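You operate a simulated robot arm through the tools that you are given. There is no shell and no other tool. Be economical: measure what you need, move in short steps, check, and stop when the job is done.

You are at the controls of a simulated two-armed robot. One attempt, no reset.

JOB
Hold the blue bracket on the vice bench and file it smooth.
Fine: from the yellow tray to the green tray; the green rasp goes back. Set down upright: green rasp. What is to be rubbed or washed off counts as gone when no trace of it is left.
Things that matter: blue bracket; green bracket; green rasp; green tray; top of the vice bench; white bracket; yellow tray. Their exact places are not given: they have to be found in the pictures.

Only the result counts: the job must be done as asked and must still hold three seconds after the hand-in. Knocking over, shifting, dropping, spilling or breaking anything else fails it.

ROBOT AND FRAMES
Two 7-joint arms with two-finger parallel grippers on one trunk, on a base that drives. Base frame: it is fixed to the floor where the robot stands at the start and does not move with it; the origin is under the middle of the robot, x ahead of it, y to its left, z up; the surface under the hand at the start is at about z = 850. Readings come in mm, degrees, newtons and seconds.
The left shoulder is at the start at [70, 163, 1070], the right one opposite. With the tool pointing down near the work surface each hand reaches from about 380 to 880 mm from the robot's upright axis, wherever it stands, measured 20 degrees to its own side. Places, roughly: blue bracket [750, -1250, 750]; top of the vice bench [700, 700, 800]; yellow tray [750, -1250, 750]. Payload 3.43 kg a hand.
The tool frame of a hand sits at the grasp point between the pads (the TCP): z along the fingers, y along the line on which they close. The tips reach 34 mm beyond it. The gripper opens to 128 mm. The fingers are 24 mm wide and 12 mm thick; the gripper's body (48 by 130 mm) begins 96 mm behind the TCP.
Orientation is that of the tool frame in the base frame, as a unit quaternion [x, y, z, w]. With the fingers straight down and closing along the base's y, the tool's x points along the base's -x, its y along +y and its z along -z.

CONTROLS
- The arms move only by the tool play_rows. It takes "left_rows", "right_rows" or both (then of equal length, played together; a hand with none holds still); each is a list of rows, each an object of numbers (a shift or turn left out is 0, a gripper value left out holds the last): "tx", "ty", "tz": the shift along the tool's x, y, z in mm; "rx", "ry", "rz": the turn, a rotation vector about the tool's x, y, z in degrees. In form: [{"tx": .., "ty": .., "tz": .., "rx": .., "ry": .., "rz": ..}, ...]. A call has 1 to 20 rows; each row shifts and turns the commanded pose from where the row before left it, along the tool's axes as they then stand. "left_claw" and "right_claw" are, for a hand that has rows, the gripper command, from -1 (shut) to 1 (fully open), values between in proportion, set as the call begins (left out, the last holds). A row lasts 0.2 s, in which the tool goes at most 50 mm and 8.6 degrees; a call with a longer step from one row to the next is refused whole, and so is a gripper value outside its range. A pose out of reach is approached as far as the arm can. The call stops where the force on the tool passes 40 N (or 10 N more than at its start, if that is more) or the arm is blocked; 0.2 s more then pass. Each finger travels about 153 mm/s and halts on what it meets, pressing with about 27 N; the grip force reading is that of the motor and also rises with nothing between the fingers. The clock runs only during rows and for 0.2 s after the last one: add rows that do not move to give the fingers time. It gives the time, the measured TCP pose, the force on the tool (base axes), the opening and the grip force at its end, in the units of the frame above (readings bear some noise), with the torque about the TCP (base axes, N m) and any sound that the robot's microphone picked up, and new pictures: "show" is both (left out), scene, wrist or none (wrist: the cameras of the hands that moved).
- Cameras (640 x 400 px; columns grow to the right, rows downward): "scene" is now at [137.5, -6.2, 1301.9]; the picture's right is [-0.05, -1.00, -0.00], its down [-0.54, 0.03, -0.84] and it looks along [0.84, -0.04, -0.54] (base axes); focal length 214 px, centre (320, 200). "left" rides on the left gripper at [76, 11, -160] in its tool frame; the picture's right is [-0.15, 0.99, 0.00], its down [-0.88, -0.13, -0.46] and it looks along [-0.45, -0.07, 0.89] (tool axes); focal length 234 px, centre (320, 200). "right" rides on the right gripper at [76, -11, -160] in its tool frame; the picture's right is [0.15, 0.99, 0.00], its down [-0.88, 0.13, -0.46] and it looks along [-0.45, 0.07, 0.89] (tool axes); focal length 234 px, centre (320, 200).
- move_column(by): slides the trunk up (or, below 0, down) by that many mm; the arms and the scene camera ride with it, the base frame stays. It gives what a move gives, with no picture.
- base_move(legs): drives the robot by 1 to 6 legs, each [ahead, left, turn to the left] in mm, mm and degrees, along the robot's own axes; the way and the turn of a leg run together, so that a leg with both is an arc; at most 1500 mm and 180 degrees a leg. The arms and the cameras ride along, it lands a little off, and it stops where it bumps. It gives what a move gives, and a new picture of the scene camera.
- head_to(pan, tilt): turns the head with the scene camera to pan (to the left, within 86 degrees either way) and tilt (down, from -29 to 69), counted from straight ahead of the robot. It gives what a move gives, and a new picture of the scene camera.
- locate(camera, pixels): there is no depth. For up to 12 entries [column, row, z] of the newest picture of that camera ("zoom" is the newest enlarged one), the place [x, y] in the base frame at which the ray of that pixel passes the height z, good to about 3 mm. The clock stands still meanwhile.
- close_up(camera, box): a new picture of the part [left, top, right, bottom] of that camera's present view, enlarged. The clock stands still meanwhile.
- hand_in(): hands the job in; it is judged then, once.

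Keep the steps short. Do not move on a guess: measure, check each grasp and each placing, and mend mistakes. In all there are 80 turns and 260 pictures (those below and enlarged ones count). Leave the grippers open and the arms clear of the work at the hand-in unless told otherwise, and finish with a single line.

The tools are called after ">>>" as name(argument=value, ...) on one line, values as JSON. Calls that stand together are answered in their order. play_rows: Moves the arms, as the interface text tells. Its arguments: {"type":"object","properties":{"left_rows":{"type":"array","items":{"type":"object","properties":{"tx":{"type":"number"},"ty":{"type":"number"},"tz":{"type":"number"},"rx":{"type":"number"},"ry":{"type":"number"},"rz":{"type":"number"}}}},"left_claw":{"type":"number"},"right_rows":{"type":"array","items":{"type":"object","properties":{"tx":{"type":"number"},"ty":{"type":"number"},"tz":{"type":"number"},"rx":{"type":"number"},"ry":{"type":"number"},"rz":{"type":"number"}}}},"right_claw":{"type":"number"},"show":{"type":"string","enum":["both","scene","wrist","none"]}},"required":[]} The other tools are called the same way: move_column (by) slides the trunk up or down; base_move (legs) drives the base; head_to (pan, tilt) turns the head that bears the scene camera; locate (camera, pixels) gives the place at which the rays of pixels pass given heights; close_up (camera, box) takes an enlarged picture of a part of a camera's view; hand_in () hands the job in.

At the start:

```text
t: 0.0
left_tool_pos: [520.6, -7.7, 1115.7]
left_orientation: [-0.001, 1.0, 0.0, 0.0]
left_wrist_force: [-0.5, 0.1, -0.2]
left_wrist_torque: [0.03, 0.0, -0.03]
left_width: 128.0
left_grip_force: 0.0
right_tool_pos: [471.7, -396.9, 1098.6]
right_orientation: [0.0, 1.0, -0.001, 0.0]
right_wrist_force: [0.1, -0.6, 0.5]
right_wrist_torque: [-0.03, -0.01, 0.03]
right_width: 127.9
right_grip_force: 0.1
trunk travel left (down, up): [-550.0, 390.0]
robot x, y, heading: [2.1, -3.1, -0.0]
head pan, tilt: [-2.9, 32.8]
```

scene: 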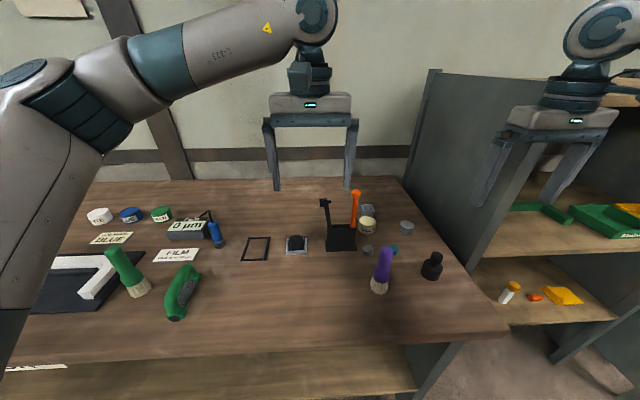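
right: 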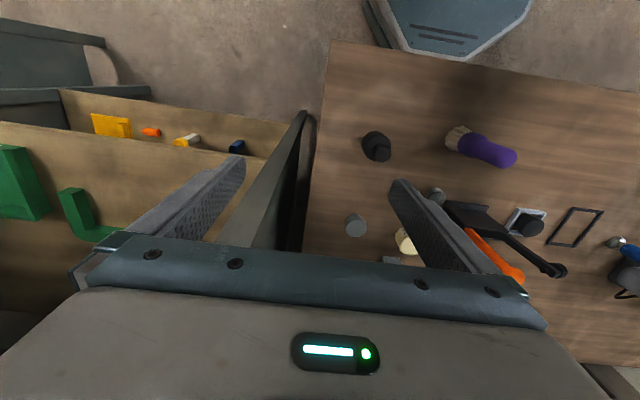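
left: 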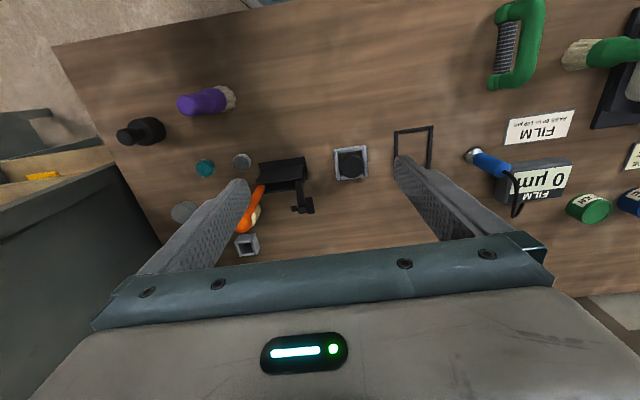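

I see a bench ahead with a green-handled tool, a white bracket on the left, and shelves on the right. I'll look left and right first.

>>> head_to(pan=50, tilt=30)

>>> head_to(pan=-60, tilt=30)

```text
t: 1.2
left_tool_pos: [521.6, -8.6, 1114.7]
left_orientation: [-0.001, 1.0, -0.001, 0.0]
left_wrist_force: [-0.6, 0.2, 0.2]
left_wrist_torque: [0.0, 0.0, 0.03]
left_width: 128.3
left_grip_force: 0.0
right_tool_pos: [471.9, -397.6, 1099.3]
right_orientation: [-0.001, 1.0, -0.001, 0.0]
right_wrist_force: [-0.7, -0.2, 0.2]
right_wrist_torque: [-0.01, 0.0, 0.04]
right_width: 127.9
right_grip_force: 0.0
trunk travel left (down, up): [-550.0, 390.0]
robot x, y, heading: [-0.1, 1.8, -0.2]
head pan, tilt: [50.0, 30.0]
```

scene: 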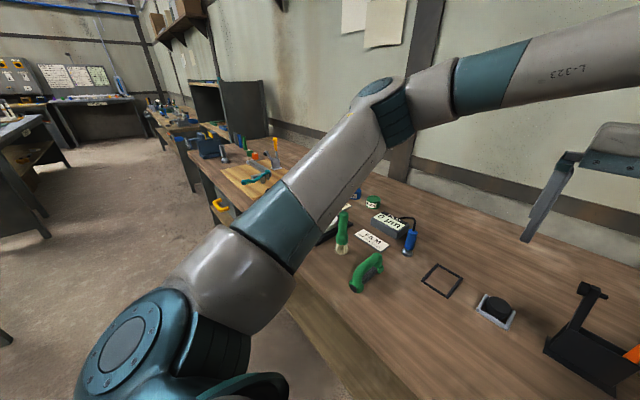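

```text
t: 3.1
left_tool_pos: [522.5, -8.2, 1114.9]
left_orientation: [-0.001, 1.0, 0.0, 0.001]
left_wrist_force: [0.1, 0.2, -0.2]
left_wrist_torque: [0.02, 0.01, 0.0]
left_width: 127.8
left_grip_force: 0.0
right_tool_pos: [471.5, -396.3, 1099.1]
right_orientation: [0.0, 1.0, 0.0, 0.0]
right_wrist_force: [-0.1, 1.0, -0.6]
right_wrist_torque: [-0.01, -0.01, 0.02]
right_width: 127.8
right_grip_force: 0.1
trunk travel left (down, up): [-550.0, 390.0]
robot x, y, heading: [-0.9, 1.1, -0.0]
head pan, tilt: [-60.0, 30.0]
```

scene: 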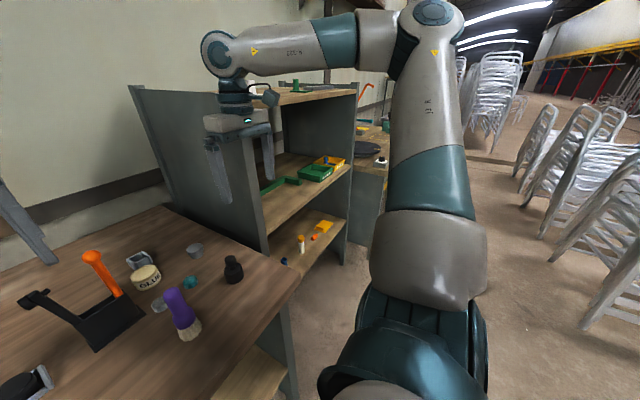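

Shelf on the right carries green and yellow trays; the left end seems to carry a second bench. Enlarging the shelf.

>>> close_up(camera="scene", box=[240, 70, 400, 270])

>>> base_move(legs=[[-250, 0, 0], [0, -1100, 0]])

```text
2.00 times, centred on (320, 170) of scene
```

zoom: 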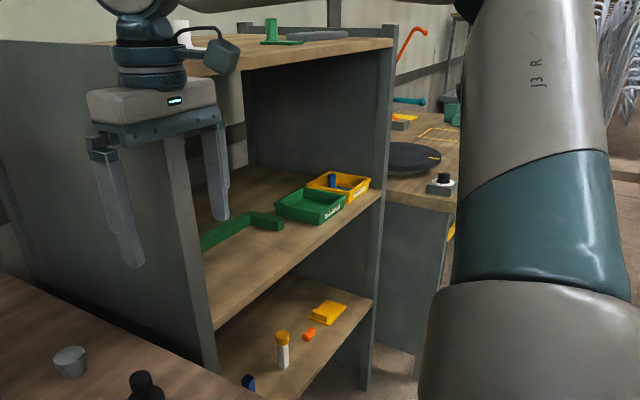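

```text
t: 10.2
left_tool_pos: [273.4, -1124.0, 1114.9]
left_orientation: [-0.001, 1.0, 0.0, 0.0]
left_wrist_force: [0.6, 0.3, 0.6]
left_wrist_torque: [0.0, 0.04, 0.03]
left_width: 128.2
left_grip_force: 0.1
right_tool_pos: [224.4, -1513.8, 1098.5]
right_orientation: [0.0, 1.0, 0.0, 0.001]
right_wrist_force: [-0.3, 0.0, 0.3]
right_wrist_torque: [-0.01, -0.01, 0.0]
right_width: 128.1
right_grip_force: 0.0
trunk travel left (down, up): [-550.0, 390.0]
robot x, y, heading: [-247.7, -1117.9, -0.3]
head pan, tilt: [-60.0, 30.0]
```

scene: 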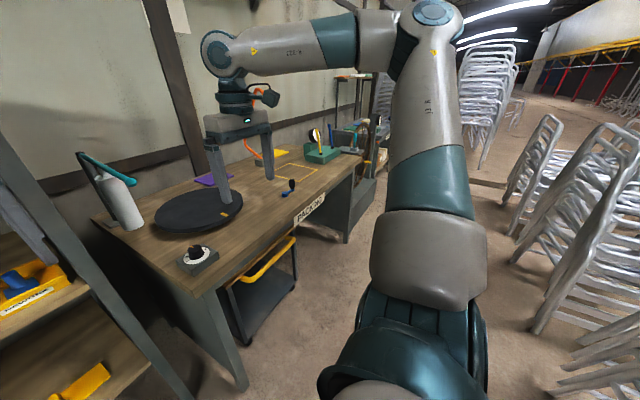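

>>> head_to(pan=0, tilt=30)

```text
t: 11.5
left_tool_pos: [272.9, -1125.1, 1114.9]
left_orientation: [-0.001, 1.0, 0.0, 0.0]
left_wrist_force: [0.1, 0.0, 0.1]
left_wrist_torque: [0.01, 0.01, 0.0]
left_width: 127.9
left_grip_force: 0.1
right_tool_pos: [224.0, -1513.2, 1098.7]
right_orientation: [0.0, 1.0, 0.001, 0.0]
right_wrist_force: [1.1, -0.5, -0.9]
right_wrist_torque: [-0.01, -0.03, -0.04]
right_width: 127.9
right_grip_force: 0.0
trunk travel left (down, up): [-550.0, 390.0]
robot x, y, heading: [-249.4, -1117.7, -0.0]
head pan, tilt: [0.0, 30.0]
```

scene: 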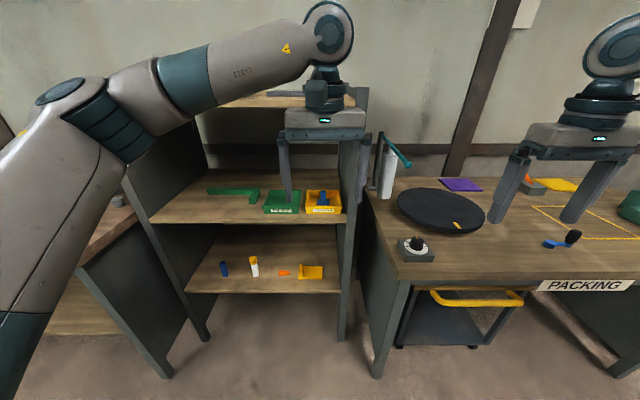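

>>> close_up(camera="scene", box=[190, 80, 380, 300])

>>> close_up(camera="scene", box=[255, 175, 355, 225])

>>> locate(camera="scene", pixels=[[150, 222, 740], [350, 222, 740], [264, 213, 740], [301, 213, 740], [307, 213, 740], [341, 213, 740], [303, 190, 780], [300, 92, 1150]])

```text
1.82 times, centred on (285, 190) of scene
```

zoom: 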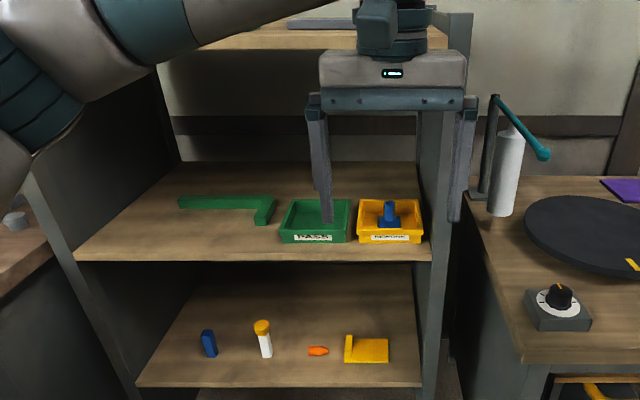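

```text
6.40 times, centred on (305, 200) of scene
```

zoom: 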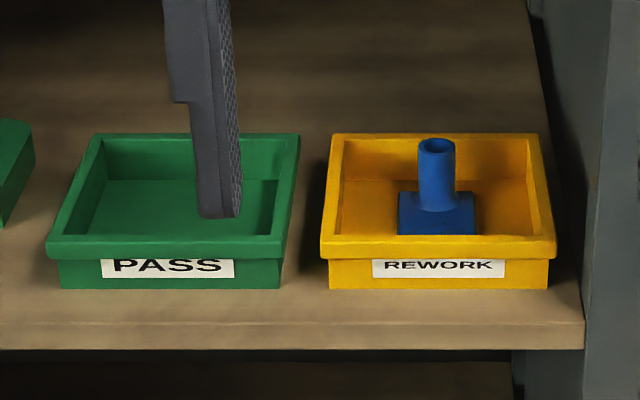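

```text
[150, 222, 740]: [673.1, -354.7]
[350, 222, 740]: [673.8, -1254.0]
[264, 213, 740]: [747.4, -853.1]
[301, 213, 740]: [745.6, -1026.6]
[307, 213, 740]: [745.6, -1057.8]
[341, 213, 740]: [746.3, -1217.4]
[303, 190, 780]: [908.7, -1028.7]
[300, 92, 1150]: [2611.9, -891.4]
```

The blue bracket (tube on a base) stands in the yellow REWORK tray; PASS tray to its left. Before grasping I look at the vice bench and rasp.

>>> base_move(legs=[[0, 1500, 0], [0, 320, 0]])

>>> head_to(pan=0, tilt=40)

```text
t: 20.6
left_tool_pos: [259.6, 688.2, 1115.6]
left_orientation: [-0.005, 1.0, 0.001, 0.0]
left_wrist_force: [-0.9, -0.5, -0.4]
left_wrist_torque: [-0.03, -0.01, 0.02]
left_width: 127.9
left_grip_force: 0.1
right_tool_pos: [214.1, 299.8, 1099.6]
right_orientation: [-0.004, 1.0, 0.0, 0.0]
right_wrist_force: [0.7, -0.4, 0.5]
right_wrist_torque: [-0.02, 0.0, 0.02]
right_width: 127.8
right_grip_force: 0.1
trunk travel left (down, up): [-550.0, 390.0]
robot x, y, heading: [-263.2, 691.9, 0.2]
head pan, tilt: [0.0, 30.0]
```

scene: 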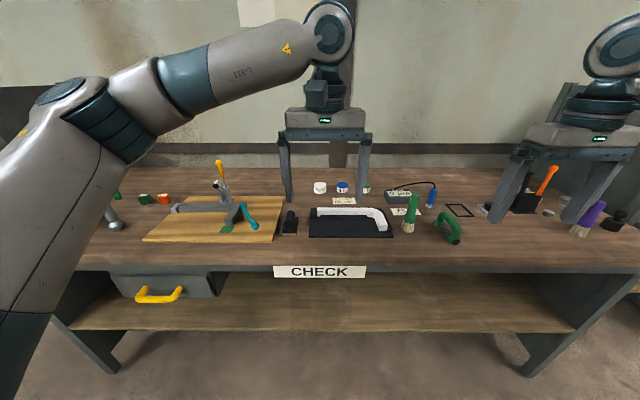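

```text
t: 21.4
left_tool_pos: [259.5, 688.3, 1115.5]
left_orientation: [-0.005, 1.0, 0.0, 0.0]
left_wrist_force: [-0.6, -0.7, -0.1]
left_wrist_torque: [0.01, 0.03, 0.02]
left_width: 127.8
left_grip_force: 0.1
right_tool_pos: [212.3, 300.3, 1099.0]
right_orientation: [-0.003, 1.0, 0.0, 0.0]
right_wrist_force: [0.0, -0.5, -0.2]
right_wrist_torque: [0.0, 0.01, -0.03]
right_width: 128.0
right_grip_force: 0.1
trunk travel left (down, up): [-550.0, 390.0]
robot x, y, heading: [-259.2, 693.7, 0.3]
head pan, tilt: [0.0, 40.0]
```

scene: 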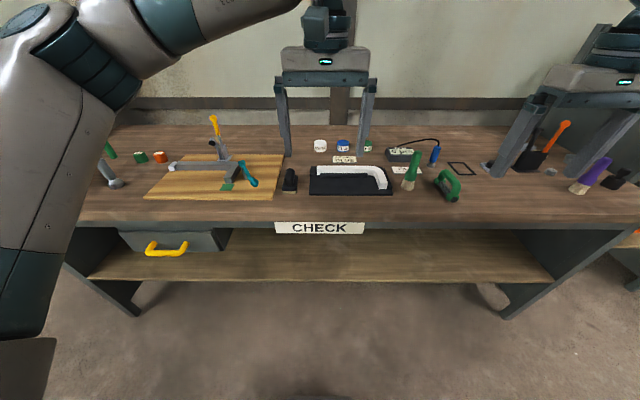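

>>> close_up(camera="scene", box=[80, 100, 280, 225])

>>> close_up(camera="scene", box=[280, 110, 480, 235])

>>> close_up(camera="left", box=[0, 0, 640, 400])

>>> locate(camera="scene", pixels=[[145, 197, 850], [275, 200, 850], [284, 154, 850], [225, 187, 850], [450, 199, 850], [408, 187, 850], [230, 228, 850]])

```text
3.20 times, centred on (180, 162) of scene
```

zoom: 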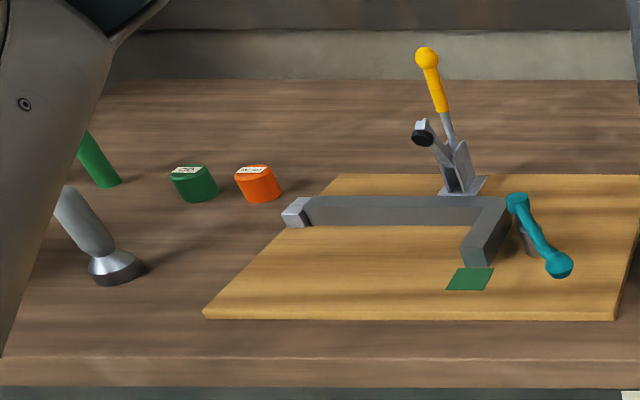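

```text
3.20 times, centred on (380, 172) of scene
```

zoom: 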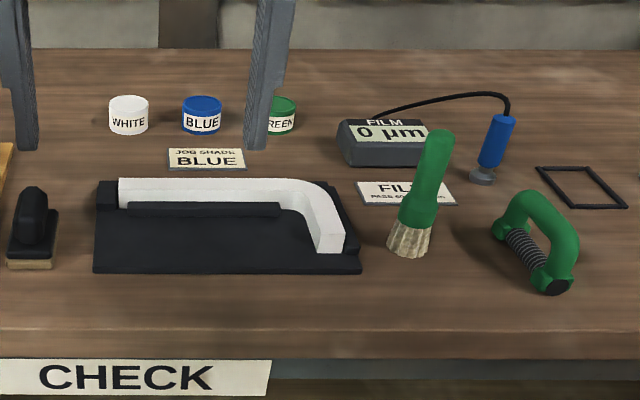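

```text
1.00 times, centred on (320, 200) of left (not enlarged: the box is as wide or as high as the picture)
```

zoom: 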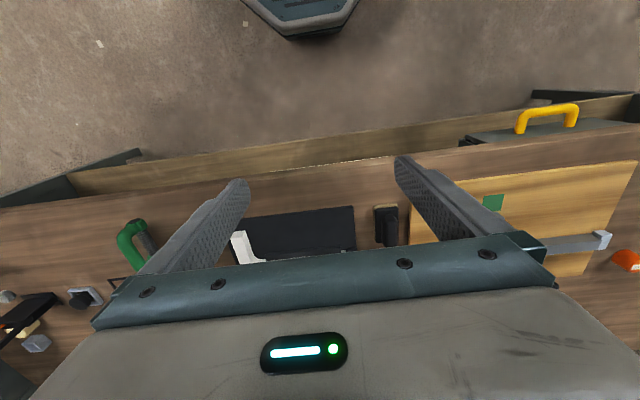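

```text
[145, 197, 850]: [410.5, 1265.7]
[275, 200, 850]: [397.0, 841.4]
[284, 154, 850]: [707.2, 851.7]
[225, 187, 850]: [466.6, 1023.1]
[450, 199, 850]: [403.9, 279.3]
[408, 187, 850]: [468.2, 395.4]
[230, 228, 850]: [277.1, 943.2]
```

>>> head_to(pan=65, tilt=30)

>>> close_up(camera="scene", box=[160, 80, 320, 180])

>>> head_to(pan=86, tilt=15)

```text
t: 22.7
left_tool_pos: [260.4, 689.9, 1115.2]
left_orientation: [-0.004, 1.0, -0.001, 0.0]
left_wrist_force: [-0.9, -0.8, 0.4]
left_wrist_torque: [0.02, -0.03, -0.03]
left_width: 128.0
left_grip_force: 0.1
right_tool_pos: [213.2, 301.1, 1100.0]
right_orientation: [-0.004, 1.0, 0.0, 0.0]
right_wrist_force: [-0.2, -0.2, 0.2]
right_wrist_torque: [-0.02, 0.03, -0.02]
right_width: 127.9
right_grip_force: 0.1
trunk travel left (down, up): [-550.0, 390.0]
robot x, y, heading: [-260.4, 693.3, 0.6]
head pan, tilt: [65.0, 30.0]
```

scene: 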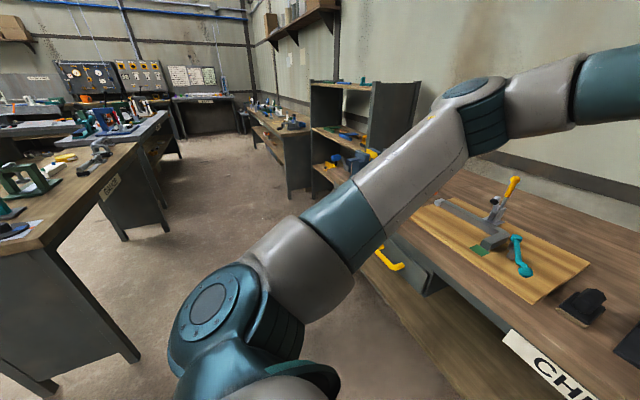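

```text
4.00 times, centred on (240, 130) of scene
```

zoom: 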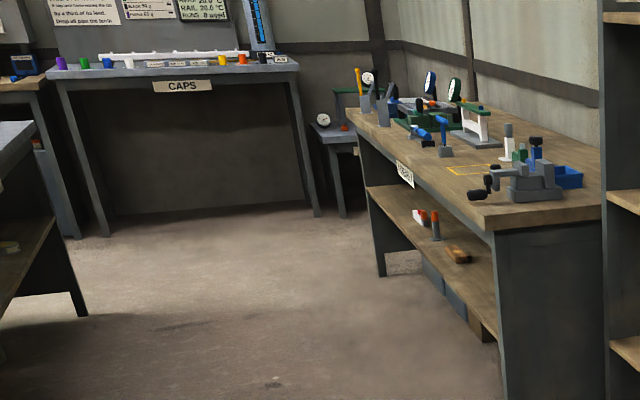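

```text
t: 23.6
left_tool_pos: [261.5, 689.0, 1114.7]
left_orientation: [-0.004, 1.0, 0.0, 0.0]
left_wrist_force: [-0.2, 0.1, -0.2]
left_wrist_torque: [-0.01, 0.01, 0.01]
left_width: 127.8
left_grip_force: 0.0
right_tool_pos: [214.7, 300.3, 1099.1]
right_orientation: [-0.003, 1.0, 0.0, -0.001]
right_wrist_force: [0.1, -0.1, -0.1]
right_wrist_torque: [0.01, 0.0, -0.01]
right_width: 127.7
right_grip_force: 0.1
trunk travel left (down, up): [-550.0, 390.0]
robot x, y, heading: [-260.8, 691.5, 0.2]
head pan, tilt: [85.9, 15.0]
```

scene: 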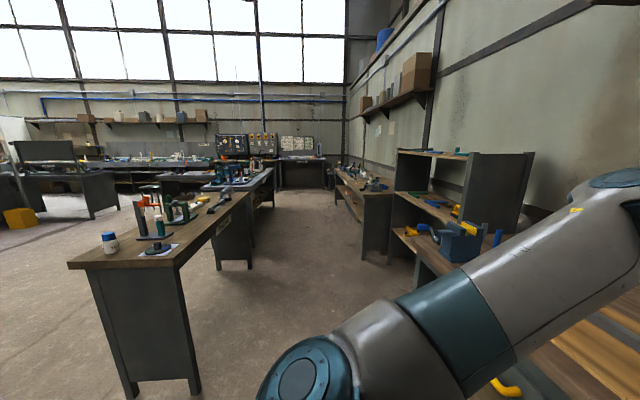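

>>> head_to(pan=-20, tilt=40)

>>> close_up(camera="scene", box=[280, 140, 360, 190])

>>> close_up(camera="scene", box=[360, 120, 500, 210])

>>> head_to(pan=40, tilt=40)

```text
t: 25.4
left_tool_pos: [260.2, 688.7, 1116.0]
left_orientation: [-0.004, 1.0, -0.001, 0.0]
left_wrist_force: [-0.2, -0.3, 1.2]
left_wrist_torque: [-0.04, 0.0, 0.02]
left_width: 128.0
left_grip_force: 0.0
right_tool_pos: [214.1, 300.5, 1098.5]
right_orientation: [-0.003, 1.0, 0.001, 0.0]
right_wrist_force: [0.0, 0.2, -0.3]
right_wrist_torque: [0.04, 0.0, 0.01]
right_width: 127.8
right_grip_force: 0.1
trunk travel left (down, up): [-550.0, 390.0]
robot x, y, heading: [-264.0, 696.2, 0.4]
head pan, tilt: [-20.0, 40.0]
```

scene: 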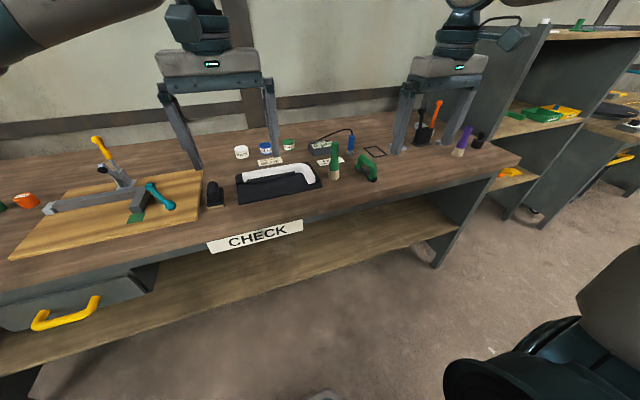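

```text
8.00 times, centred on (320, 165) of scene
```

zoom: 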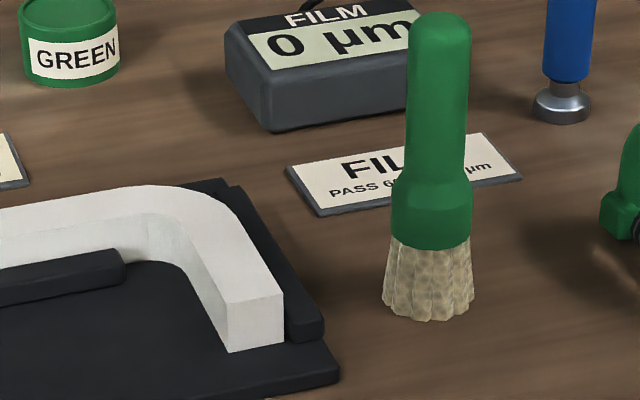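

```text
4.44 times, centred on (430, 165) of scene
```

zoom: 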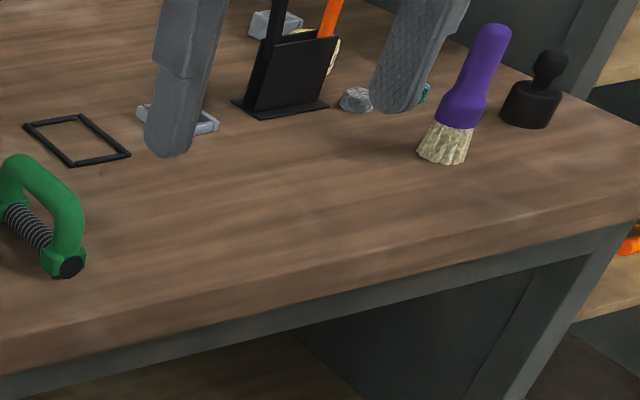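

```text
t: 26.7
left_tool_pos: [261.3, 689.1, 1114.9]
left_orientation: [-0.004, 1.0, -0.001, 0.0]
left_wrist_force: [0.1, 0.1, 0.5]
left_wrist_torque: [0.01, -0.01, 0.0]
left_width: 128.0
left_grip_force: 0.1
right_tool_pos: [214.4, 300.0, 1098.6]
right_orientation: [-0.003, 1.0, 0.0, 0.0]
right_wrist_force: [-0.4, 0.3, -0.4]
right_wrist_torque: [-0.01, 0.01, 0.01]
right_width: 127.9
right_grip_force: 0.0
trunk travel left (down, up): [-550.0, 390.0]
robot x, y, heading: [-259.6, 691.8, 0.4]
head pan, tilt: [40.0, 40.0]
```

scene: 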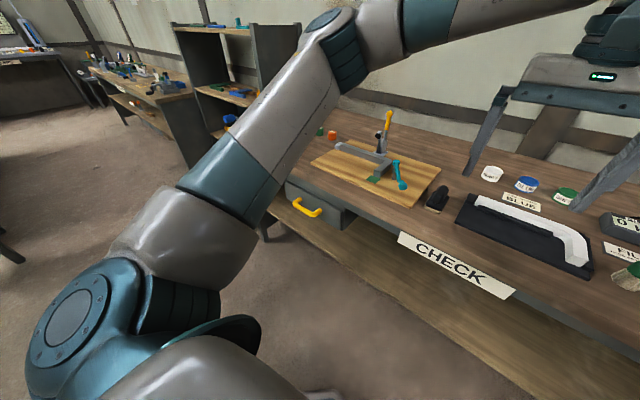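

>>> base_move(legs=[[0, 600, 0]])

>>> head_to(pan=0, tilt=40)

>>> close_up(camera="scene", box=[200, 100, 440, 250])

```text
t: 30.1
left_tool_pos: [256.2, 1296.3, 1115.2]
left_orientation: [-0.004, 1.0, 0.001, 0.0]
left_wrist_force: [-0.4, 0.2, 0.3]
left_wrist_torque: [-0.03, 0.0, 0.01]
left_width: 127.7
left_grip_force: 0.0
right_tool_pos: [209.3, 908.7, 1099.5]
right_orientation: [-0.003, 1.0, 0.0, 0.0]
right_wrist_force: [-0.5, 0.1, 0.1]
right_wrist_torque: [0.0, -0.01, -0.03]
right_width: 128.1
right_grip_force: 0.1
trunk travel left (down, up): [-550.0, 390.0]
robot x, y, heading: [-266.6, 1300.7, 0.1]
head pan, tilt: [40.0, 40.0]
```

scene: 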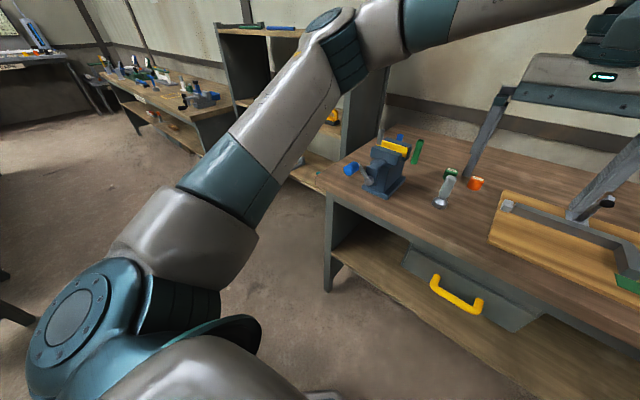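

```text
t: 31.2
left_tool_pos: [255.9, 1296.2, 1116.0]
left_orientation: [-0.003, 1.0, 0.0, 0.0]
left_wrist_force: [-0.8, -0.3, -0.6]
left_wrist_torque: [-0.01, -0.02, 0.0]
left_width: 128.1
left_grip_force: 0.0
right_tool_pos: [209.3, 907.5, 1098.2]
right_orientation: [-0.002, 1.0, 0.0, 0.0]
right_wrist_force: [-0.1, -1.0, -0.5]
right_wrist_torque: [0.03, -0.02, 0.02]
right_width: 128.3
right_grip_force: 0.1
trunk travel left (down, up): [-550.0, 390.0]
robot x, y, heading: [-264.8, 1303.5, 0.4]
head pan, tilt: [0.0, 40.0]
```

scene: 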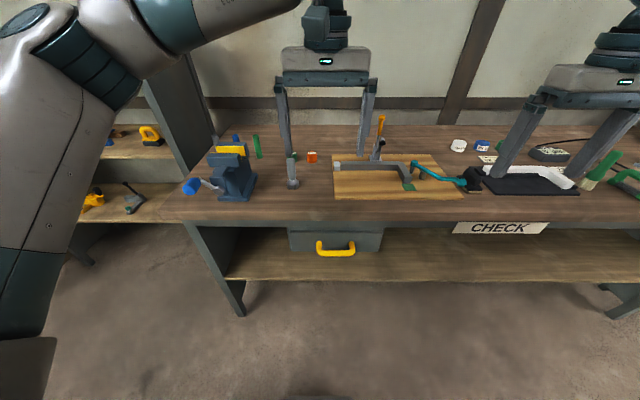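

```text
2.67 times, centred on (320, 175) of scene
```

zoom: 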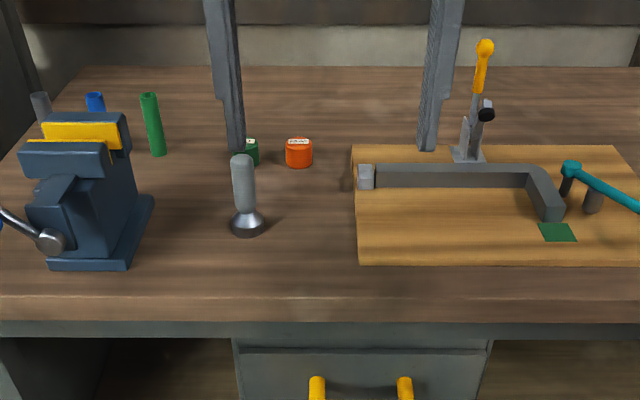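

A vice with three rods (grey, blue, green) behind it. Enlarging.

>>> close_up(camera="scene", box=[180, 120, 308, 200])

>>> head_to(pan=40, tilt=40)

>>> close_up(camera="scene", box=[330, 120, 490, 220])

>>> locate(camera="scene", pixels=[[416, 163, 850], [400, 141, 880], [384, 197, 850], [439, 206, 850], [475, 187, 850]])

```text
5.00 times, centred on (244, 160) of scene
```

zoom: 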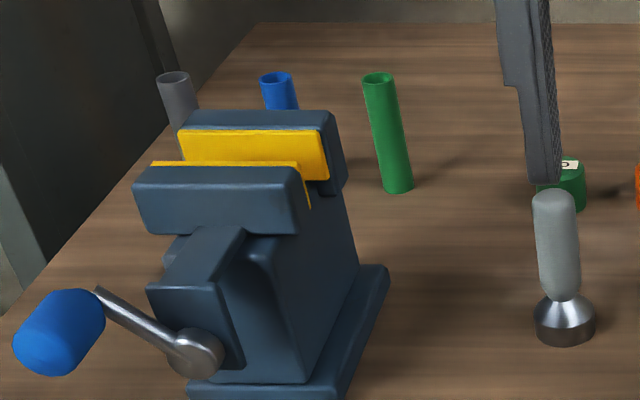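

```text
t: 32.3
left_tool_pos: [256.5, 1297.0, 1115.3]
left_orientation: [-0.004, 1.0, 0.0, 0.0]
left_wrist_force: [0.6, 1.1, 0.7]
left_wrist_torque: [0.01, -0.01, -0.01]
left_width: 128.2
left_grip_force: 0.2
right_tool_pos: [210.4, 907.9, 1099.3]
right_orientation: [-0.002, 1.0, 0.0, 0.0]
right_wrist_force: [0.7, 0.4, -0.3]
right_wrist_torque: [-0.01, 0.01, 0.03]
right_width: 128.0
right_grip_force: 0.1
trunk travel left (down, up): [-550.0, 390.0]
robot x, y, heading: [-262.8, 1300.4, 0.2]
head pan, tilt: [40.0, 40.0]
```

scene: 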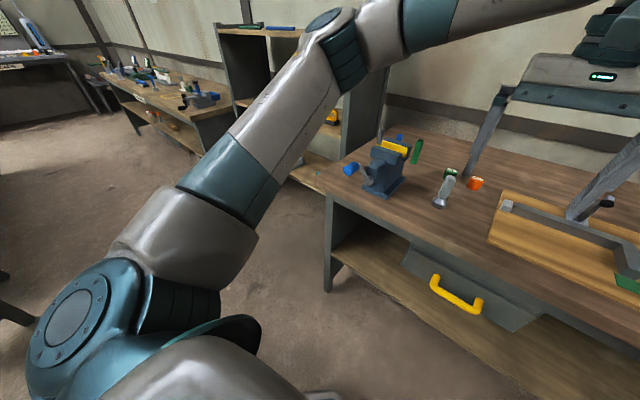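

```text
4.00 times, centred on (410, 170) of scene
```

zoom: 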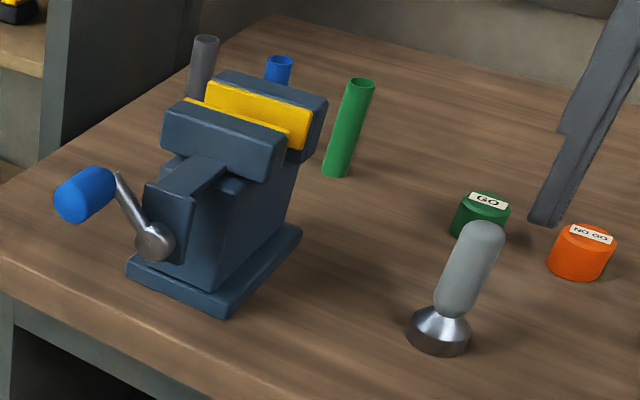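

```text
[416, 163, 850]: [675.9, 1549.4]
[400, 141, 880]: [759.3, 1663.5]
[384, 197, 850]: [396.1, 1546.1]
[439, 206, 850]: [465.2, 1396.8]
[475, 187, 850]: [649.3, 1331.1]
```

The long table is centred near (700, 700), so it is the vice bench. I need to identify the rasp; I'll view the green D-handled item (~(404,279)) closely.

>>> base_move(legs=[[0, -1000, 0], [250, 0, 0]])

>>> head_to(pan=0, tilt=55)

>>> close_up(camera="scene", box=[260, 140, 420, 240])

>>> close_up(camera="left", box=[0, 0, 640, 400])

```text
t: 38.9
left_tool_pos: [526.7, 309.2, 1115.9]
left_orientation: [-0.013, 1.0, 0.0, 0.0]
left_wrist_force: [0.4, -0.2, 0.4]
left_wrist_torque: [-0.01, -0.03, -0.01]
left_width: 127.6
left_grip_force: 0.1
right_tool_pos: [486.8, -79.3, 1098.4]
right_orientation: [-0.012, 1.0, 0.0, 0.0]
right_wrist_force: [0.0, -0.2, 0.0]
right_wrist_torque: [0.02, 0.02, 0.0]
right_width: 128.1
right_grip_force: 0.1
trunk travel left (down, up): [-550.0, 390.0]
robot x, y, heading: [2.0, 307.1, 1.5]
head pan, tilt: [40.0, 40.0]
```

scene: 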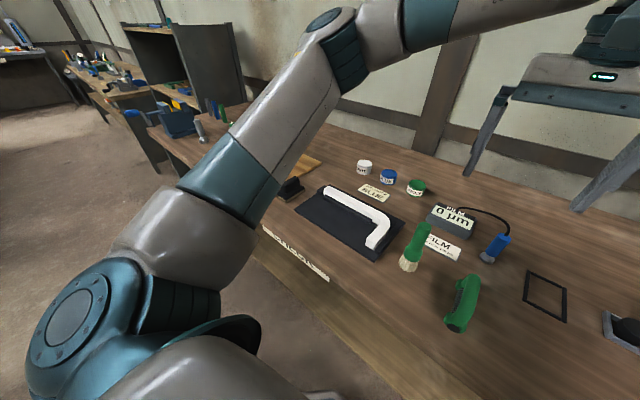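

```text
t: 40.0
left_tool_pos: [525.1, 310.9, 1114.7]
left_orientation: [-0.013, 1.0, 0.0, 0.0]
left_wrist_force: [0.6, -0.1, 0.0]
left_wrist_torque: [0.05, 0.0, 0.0]
left_width: 128.3
left_grip_force: 0.1
right_tool_pos: [486.9, -79.4, 1098.7]
right_orientation: [-0.012, 1.0, -0.001, 0.0]
right_wrist_force: [-0.4, -0.5, 0.2]
right_wrist_torque: [0.01, 0.01, -0.02]
right_width: 128.0
right_grip_force: 0.1
trunk travel left (down, up): [-550.0, 390.0]
robot x, y, heading: [3.8, 305.3, 1.4]
head pan, tilt: [0.0, 55.0]
```

scene: 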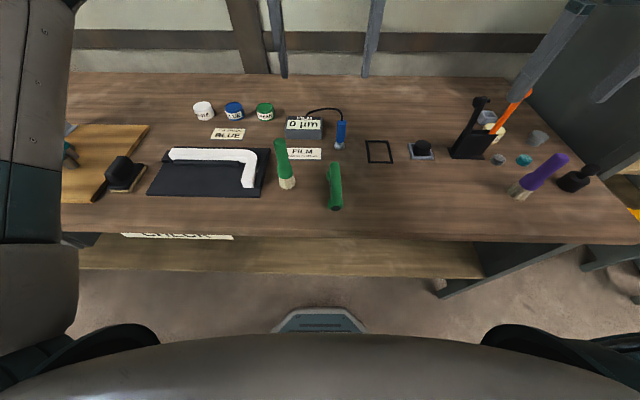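

```text
4.00 times, centred on (340, 190) of scene
```

zoom: 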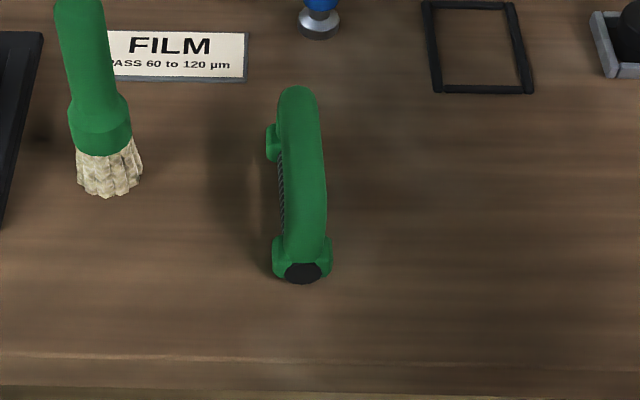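

```text
1.00 times, centred on (320, 200) of left (not enlarged: the box is as wide or as high as the picture)
```

zoom: 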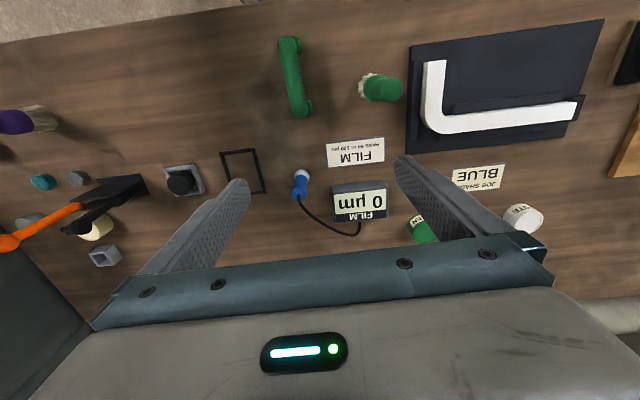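

The D-handle looks like a wire-wound film bar, so it may not be the rasp. The rack's top had a green handled plate; I go and look with the trunk raised.

>>> base_move(legs=[[-300, 0, 0], [0, -1150, 0]])

>>> move_column(by=380)

>>> head_to(pan=0, tilt=35)

>>> close_up(camera="scene", box=[200, 100, 440, 250])

```text
t: 47.5
left_tool_pos: [265.4, -844.7, 1115.9]
left_orientation: [-0.021, 1.0, 0.0, 0.0]
left_wrist_force: [0.2, -0.5, 1.2]
left_wrist_torque: [0.02, -0.02, -0.02]
left_width: 128.1
left_grip_force: 0.0
right_tool_pos: [231.2, -1234.9, 1099.6]
right_orientation: [-0.02, 1.0, 0.0, 0.0]
right_wrist_force: [0.8, 0.7, -0.7]
right_wrist_torque: [-0.01, 0.02, 0.03]
right_width: 127.8
right_grip_force: 0.0
trunk travel left (down, up): [-550.0, 390.0]
robot x, y, heading: [-257.1, -854.8, 2.2]
head pan, tilt: [0.0, 55.0]
```

scene: 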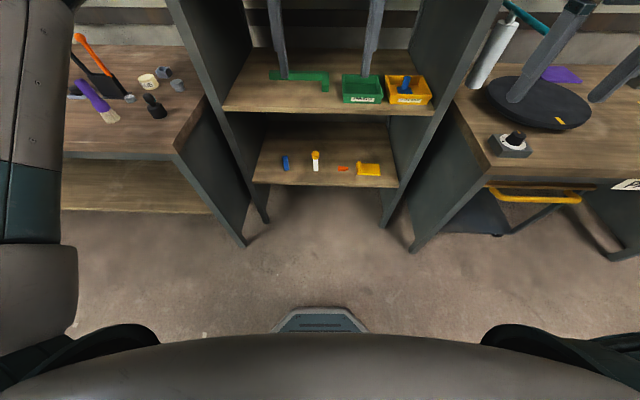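

```text
t: 51.2
left_tool_pos: [265.0, -845.3, 1495.9]
left_orientation: [-0.021, 1.0, 0.0, 0.0]
left_wrist_force: [-0.5, 0.3, 0.3]
left_wrist_torque: [0.01, 0.0, 0.01]
left_width: 128.0
left_grip_force: 0.1
right_tool_pos: [231.7, -1235.2, 1478.1]
right_orientation: [-0.02, 1.0, 0.0, 0.0]
right_wrist_force: [-0.7, 1.1, -0.8]
right_wrist_torque: [0.04, 0.02, -0.01]
right_width: 128.2
right_grip_force: 0.1
trunk travel left (down, up): [-930.0, 10.0]
robot x, y, heading: [-257.9, -859.2, 2.2]
head pan, tilt: [0.0, 55.0]
```

```text
t: 52.0
left_tool_pos: [265.2, -845.0, 1496.2]
left_orientation: [-0.02, 1.0, 0.0, 0.0]
left_wrist_force: [-0.4, 1.0, 0.1]
left_wrist_torque: [0.04, -0.03, 0.04]
left_width: 127.8
left_grip_force: 0.2
right_tool_pos: [231.2, -1235.8, 1478.9]
right_orientation: [-0.019, 1.0, 0.0, -0.001]
right_wrist_force: [0.0, -0.4, 0.2]
right_wrist_torque: [-0.01, 0.01, -0.02]
right_width: 128.2
right_grip_force: 0.0
trunk travel left (down, up): [-930.0, 10.0]
robot x, y, heading: [-256.4, -858.7, 2.2]
head pan, tilt: [0.0, 35.0]
```

scene: 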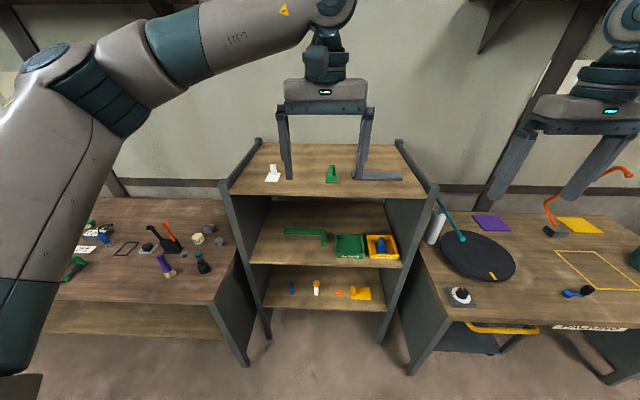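

```text
2.67 times, centred on (320, 175) of scene
```

zoom: 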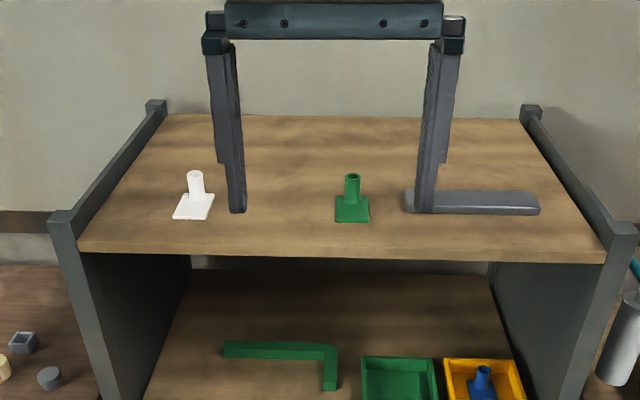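

The top holds white and green brackets of the same kind (plate + tube). I still need the rasp; look at the benches right, then the left rack.

>>> head_to(pan=-45, tilt=30)

>>> close_up(camera="scene", box=[160, 100, 400, 250])

>>> base_move(legs=[[0, 1500, -2.2], [0, 1450, 0]])

>>> head_to(pan=0, tilt=35)

>>> close_up(camera="scene", box=[160, 100, 400, 250])

```text
t: 53.1
left_tool_pos: [264.6, -844.3, 1495.4]
left_orientation: [-0.02, 1.0, 0.0, 0.0]
left_wrist_force: [-0.1, 0.9, 0.5]
left_wrist_torque: [-0.04, 0.03, -0.01]
left_width: 128.0
left_grip_force: 0.0
right_tool_pos: [230.0, -1234.7, 1478.4]
right_orientation: [-0.02, 1.0, -0.001, 0.0]
right_wrist_force: [0.9, 0.8, 0.3]
right_wrist_torque: [-0.02, -0.02, 0.0]
right_width: 128.1
right_grip_force: 0.1
trunk travel left (down, up): [-930.0, 10.0]
robot x, y, heading: [-257.0, -858.3, 2.5]
head pan, tilt: [-45.0, 30.0]
```

scene: 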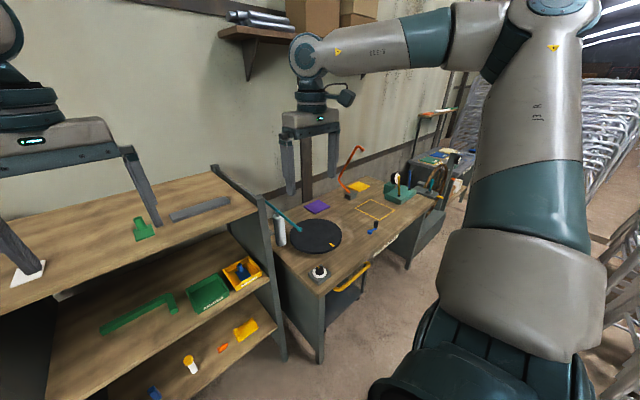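

```text
2.67 times, centred on (280, 175) of scene
```

zoom: 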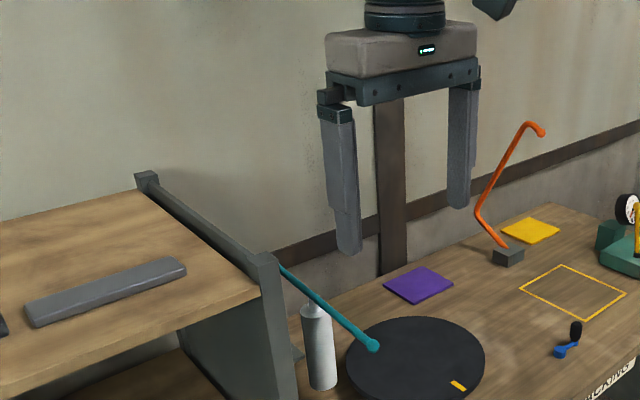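

```text
t: 67.4
left_tool_pos: [265.4, 2079.9, 1496.0]
left_orientation: [0.007, 1.0, 0.0, 0.001]
left_wrist_force: [0.3, -0.5, 0.3]
left_wrist_torque: [0.01, 0.01, 0.0]
left_width: 128.2
left_grip_force: 0.0
right_tool_pos: [210.3, 1692.5, 1478.3]
right_orientation: [0.008, 1.0, 0.0, 0.0]
right_wrist_force: [-1.1, 0.3, 0.6]
right_wrist_torque: [0.02, 0.01, 0.01]
right_width: 128.1
right_grip_force: 0.0
trunk travel left (down, up): [-930.0, 10.0]
robot x, y, heading: [-258.7, 2098.0, -0.9]
head pan, tilt: [-45.0, 30.0]
```

scene: 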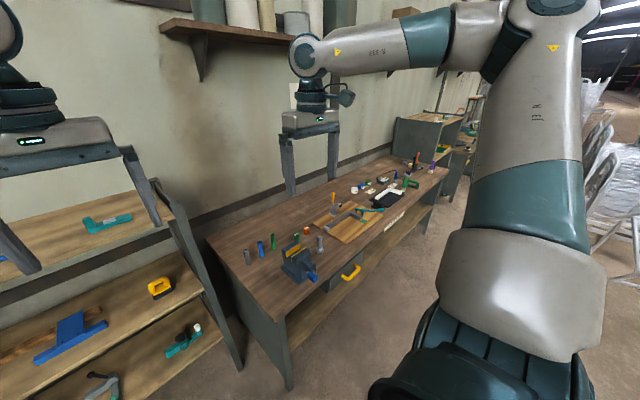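

```text
t: 68.5
left_tool_pos: [264.4, 2079.9, 1495.0]
left_orientation: [0.007, 1.0, 0.0, 0.0]
left_wrist_force: [-0.2, -0.1, 0.6]
left_wrist_torque: [0.04, 0.01, 0.0]
left_width: 128.0
left_grip_force: 0.1
right_tool_pos: [209.7, 1692.6, 1478.7]
right_orientation: [0.007, 1.0, 0.0, 0.0]
right_wrist_force: [0.0, -0.5, 0.1]
right_wrist_torque: [0.01, -0.01, 0.01]
right_width: 128.2
right_grip_force: 0.1
trunk travel left (down, up): [-930.0, 10.0]
robot x, y, heading: [-256.0, 2097.4, -1.1]
head pan, tilt: [0.0, 35.0]
```

scene: 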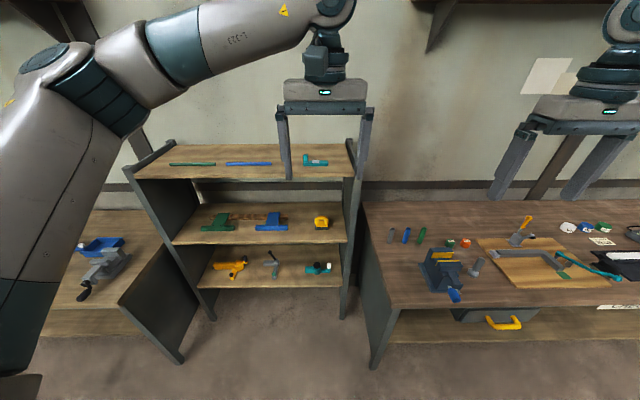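

```text
2.67 times, centred on (280, 175) of scene
```

zoom: 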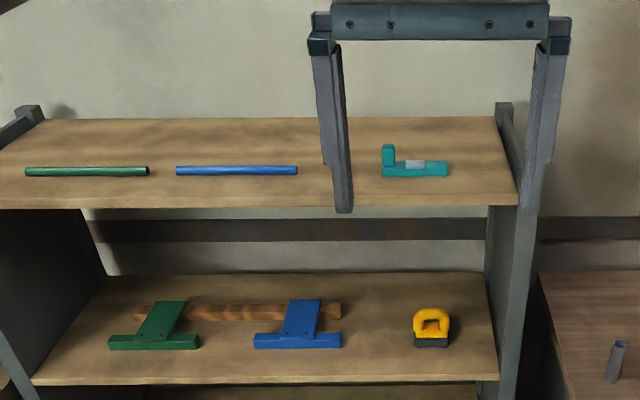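

>>> close_up(camera="scene", box=[190, 195, 350, 295])

>>> close_up(camera="scene", box=[150, 140, 350, 190])

>>> close_up(camera="scene", box=[370, 210, 500, 300])

>>> head_to(pan=45, tilt=30)

```text
4.00 times, centred on (270, 245) of scene
```

zoom: 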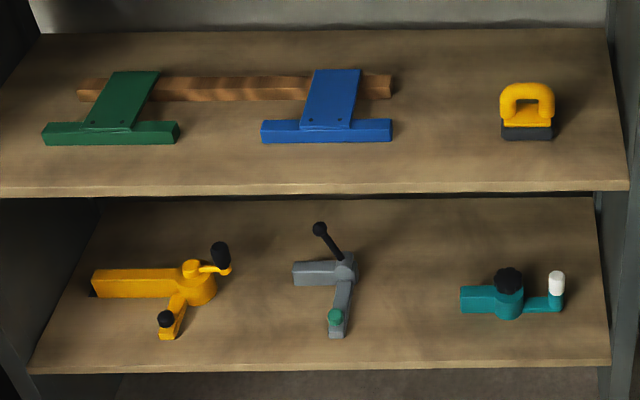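

```text
3.20 times, centred on (250, 165) of scene
```

zoom: 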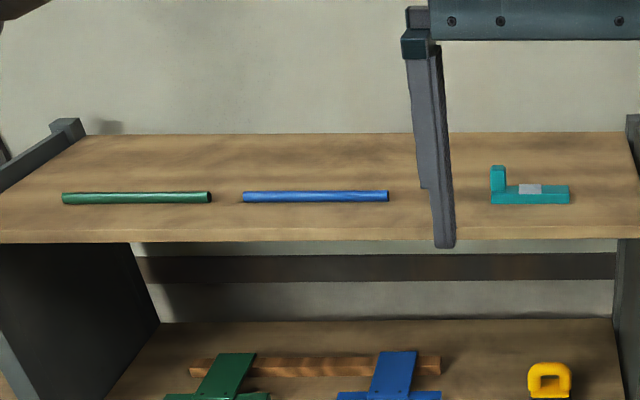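

```text
4.44 times, centred on (435, 255) of scene
```

zoom: 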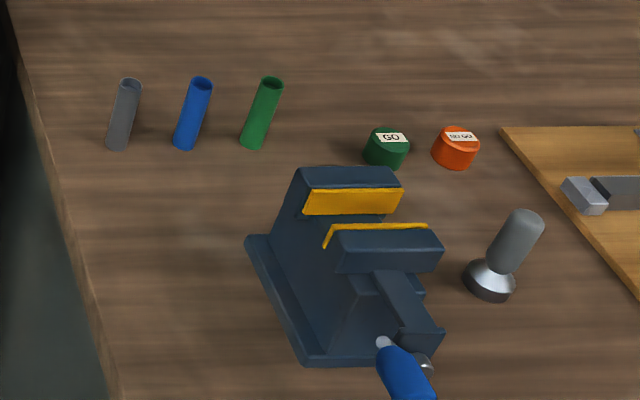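

```text
t: 69.6
left_tool_pos: [265.8, 2080.8, 1494.9]
left_orientation: [0.007, 1.0, 0.0, 0.0]
left_wrist_force: [-1.4, 0.3, 0.3]
left_wrist_torque: [0.01, -0.05, -0.01]
left_width: 127.7
left_grip_force: 0.1
right_tool_pos: [208.4, 1692.9, 1479.4]
right_orientation: [0.008, 1.0, 0.0, 0.0]
right_wrist_force: [0.0, 0.3, 0.5]
right_wrist_torque: [-0.03, -0.02, 0.01]
right_width: 128.1
right_grip_force: 0.1
trunk travel left (down, up): [-930.0, 10.0]
robot x, y, heading: [-257.3, 2098.5, -0.8]
head pan, tilt: [45.0, 30.0]
```

scene: 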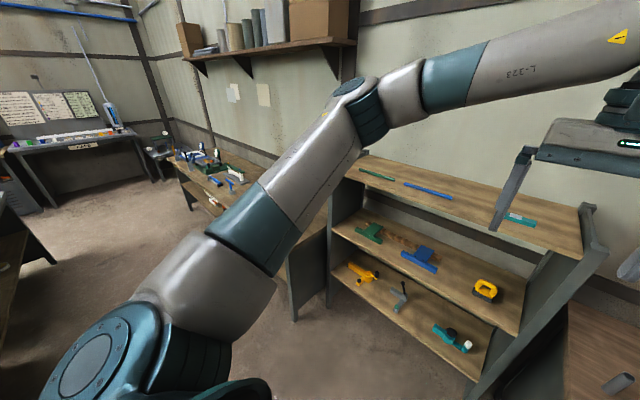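

Nothing here is clearly a rasp. I'll inspect the green tools on the bench from lower and closer.

>>> base_move(legs=[[0, -1500, 0.9], [30, -110, 0]])

>>> move_column(by=-560)

>>> head_to(pan=-20, tilt=30)

>>> close_up(camera="scene", box=[220, 120, 380, 220])

```text
t: 77.8
left_tool_pos: [274.0, 496.0, 1496.8]
left_orientation: [0.004, 1.0, -0.003, 0.002]
left_wrist_force: [0.0, 0.2, 0.4]
left_wrist_torque: [-0.05, 0.0, 0.02]
left_width: 127.9
left_grip_force: 0.0
right_tool_pos: [221.4, 108.7, 1481.2]
right_orientation: [0.004, 1.0, -0.002, 0.001]
right_wrist_force: [-0.2, -0.3, 0.4]
right_wrist_torque: [-0.05, 0.02, 0.04]
right_width: 128.2
right_grip_force: 0.0
trunk travel left (down, up): [-930.0, 10.0]
robot x, y, heading: [-245.1, 501.8, -0.7]
head pan, tilt: [45.0, 30.0]
```

scene: 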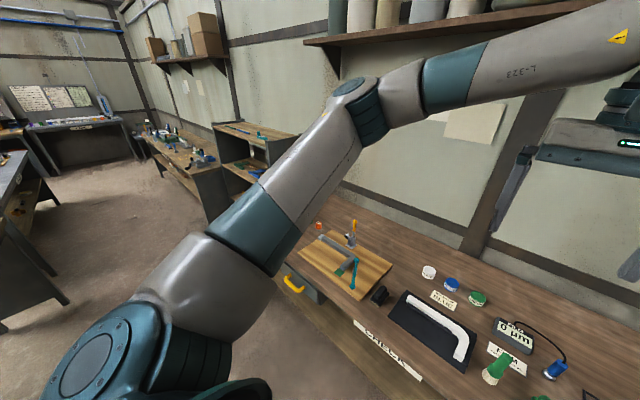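

```text
refused: -560 is not a number from -400 to 400
```

```text
t: 79.2
left_tool_pos: [274.6, 490.1, 1496.8]
left_orientation: [0.004, 1.0, -0.001, 0.0]
left_wrist_force: [-0.4, 1.1, 0.3]
left_wrist_torque: [-0.04, 0.0, 0.02]
left_width: 128.1
left_grip_force: 0.0
right_tool_pos: [223.4, 102.7, 1479.6]
right_orientation: [0.004, 1.0, -0.001, 0.0]
right_wrist_force: [-0.4, -0.2, 0.5]
right_wrist_torque: [-0.02, 0.02, 0.01]
right_width: 128.1
right_grip_force: 0.1
trunk travel left (down, up): [-930.0, 10.0]
robot x, y, heading: [-246.7, 503.1, -0.3]
head pan, tilt: [-20.0, 30.0]
```

scene: 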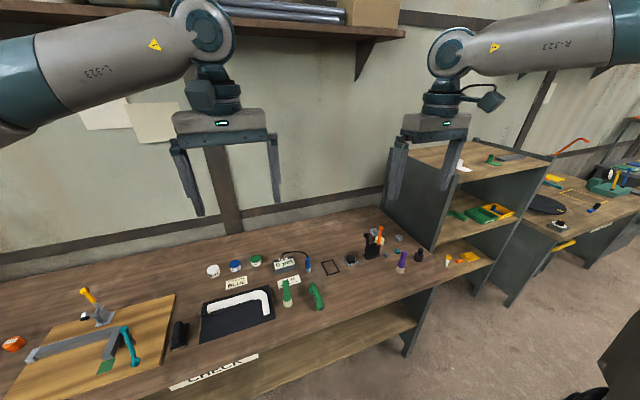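

```text
4.00 times, centred on (300, 170) of scene
```

zoom: 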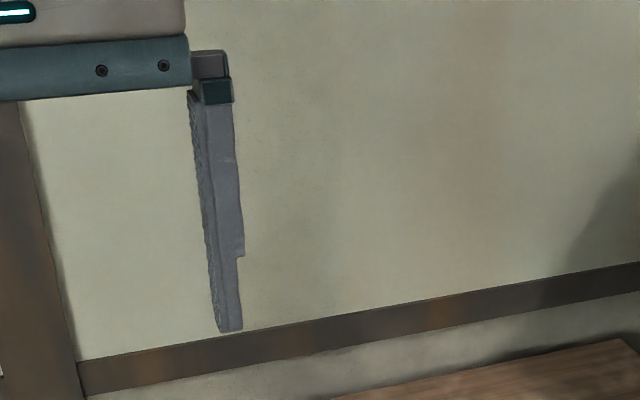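

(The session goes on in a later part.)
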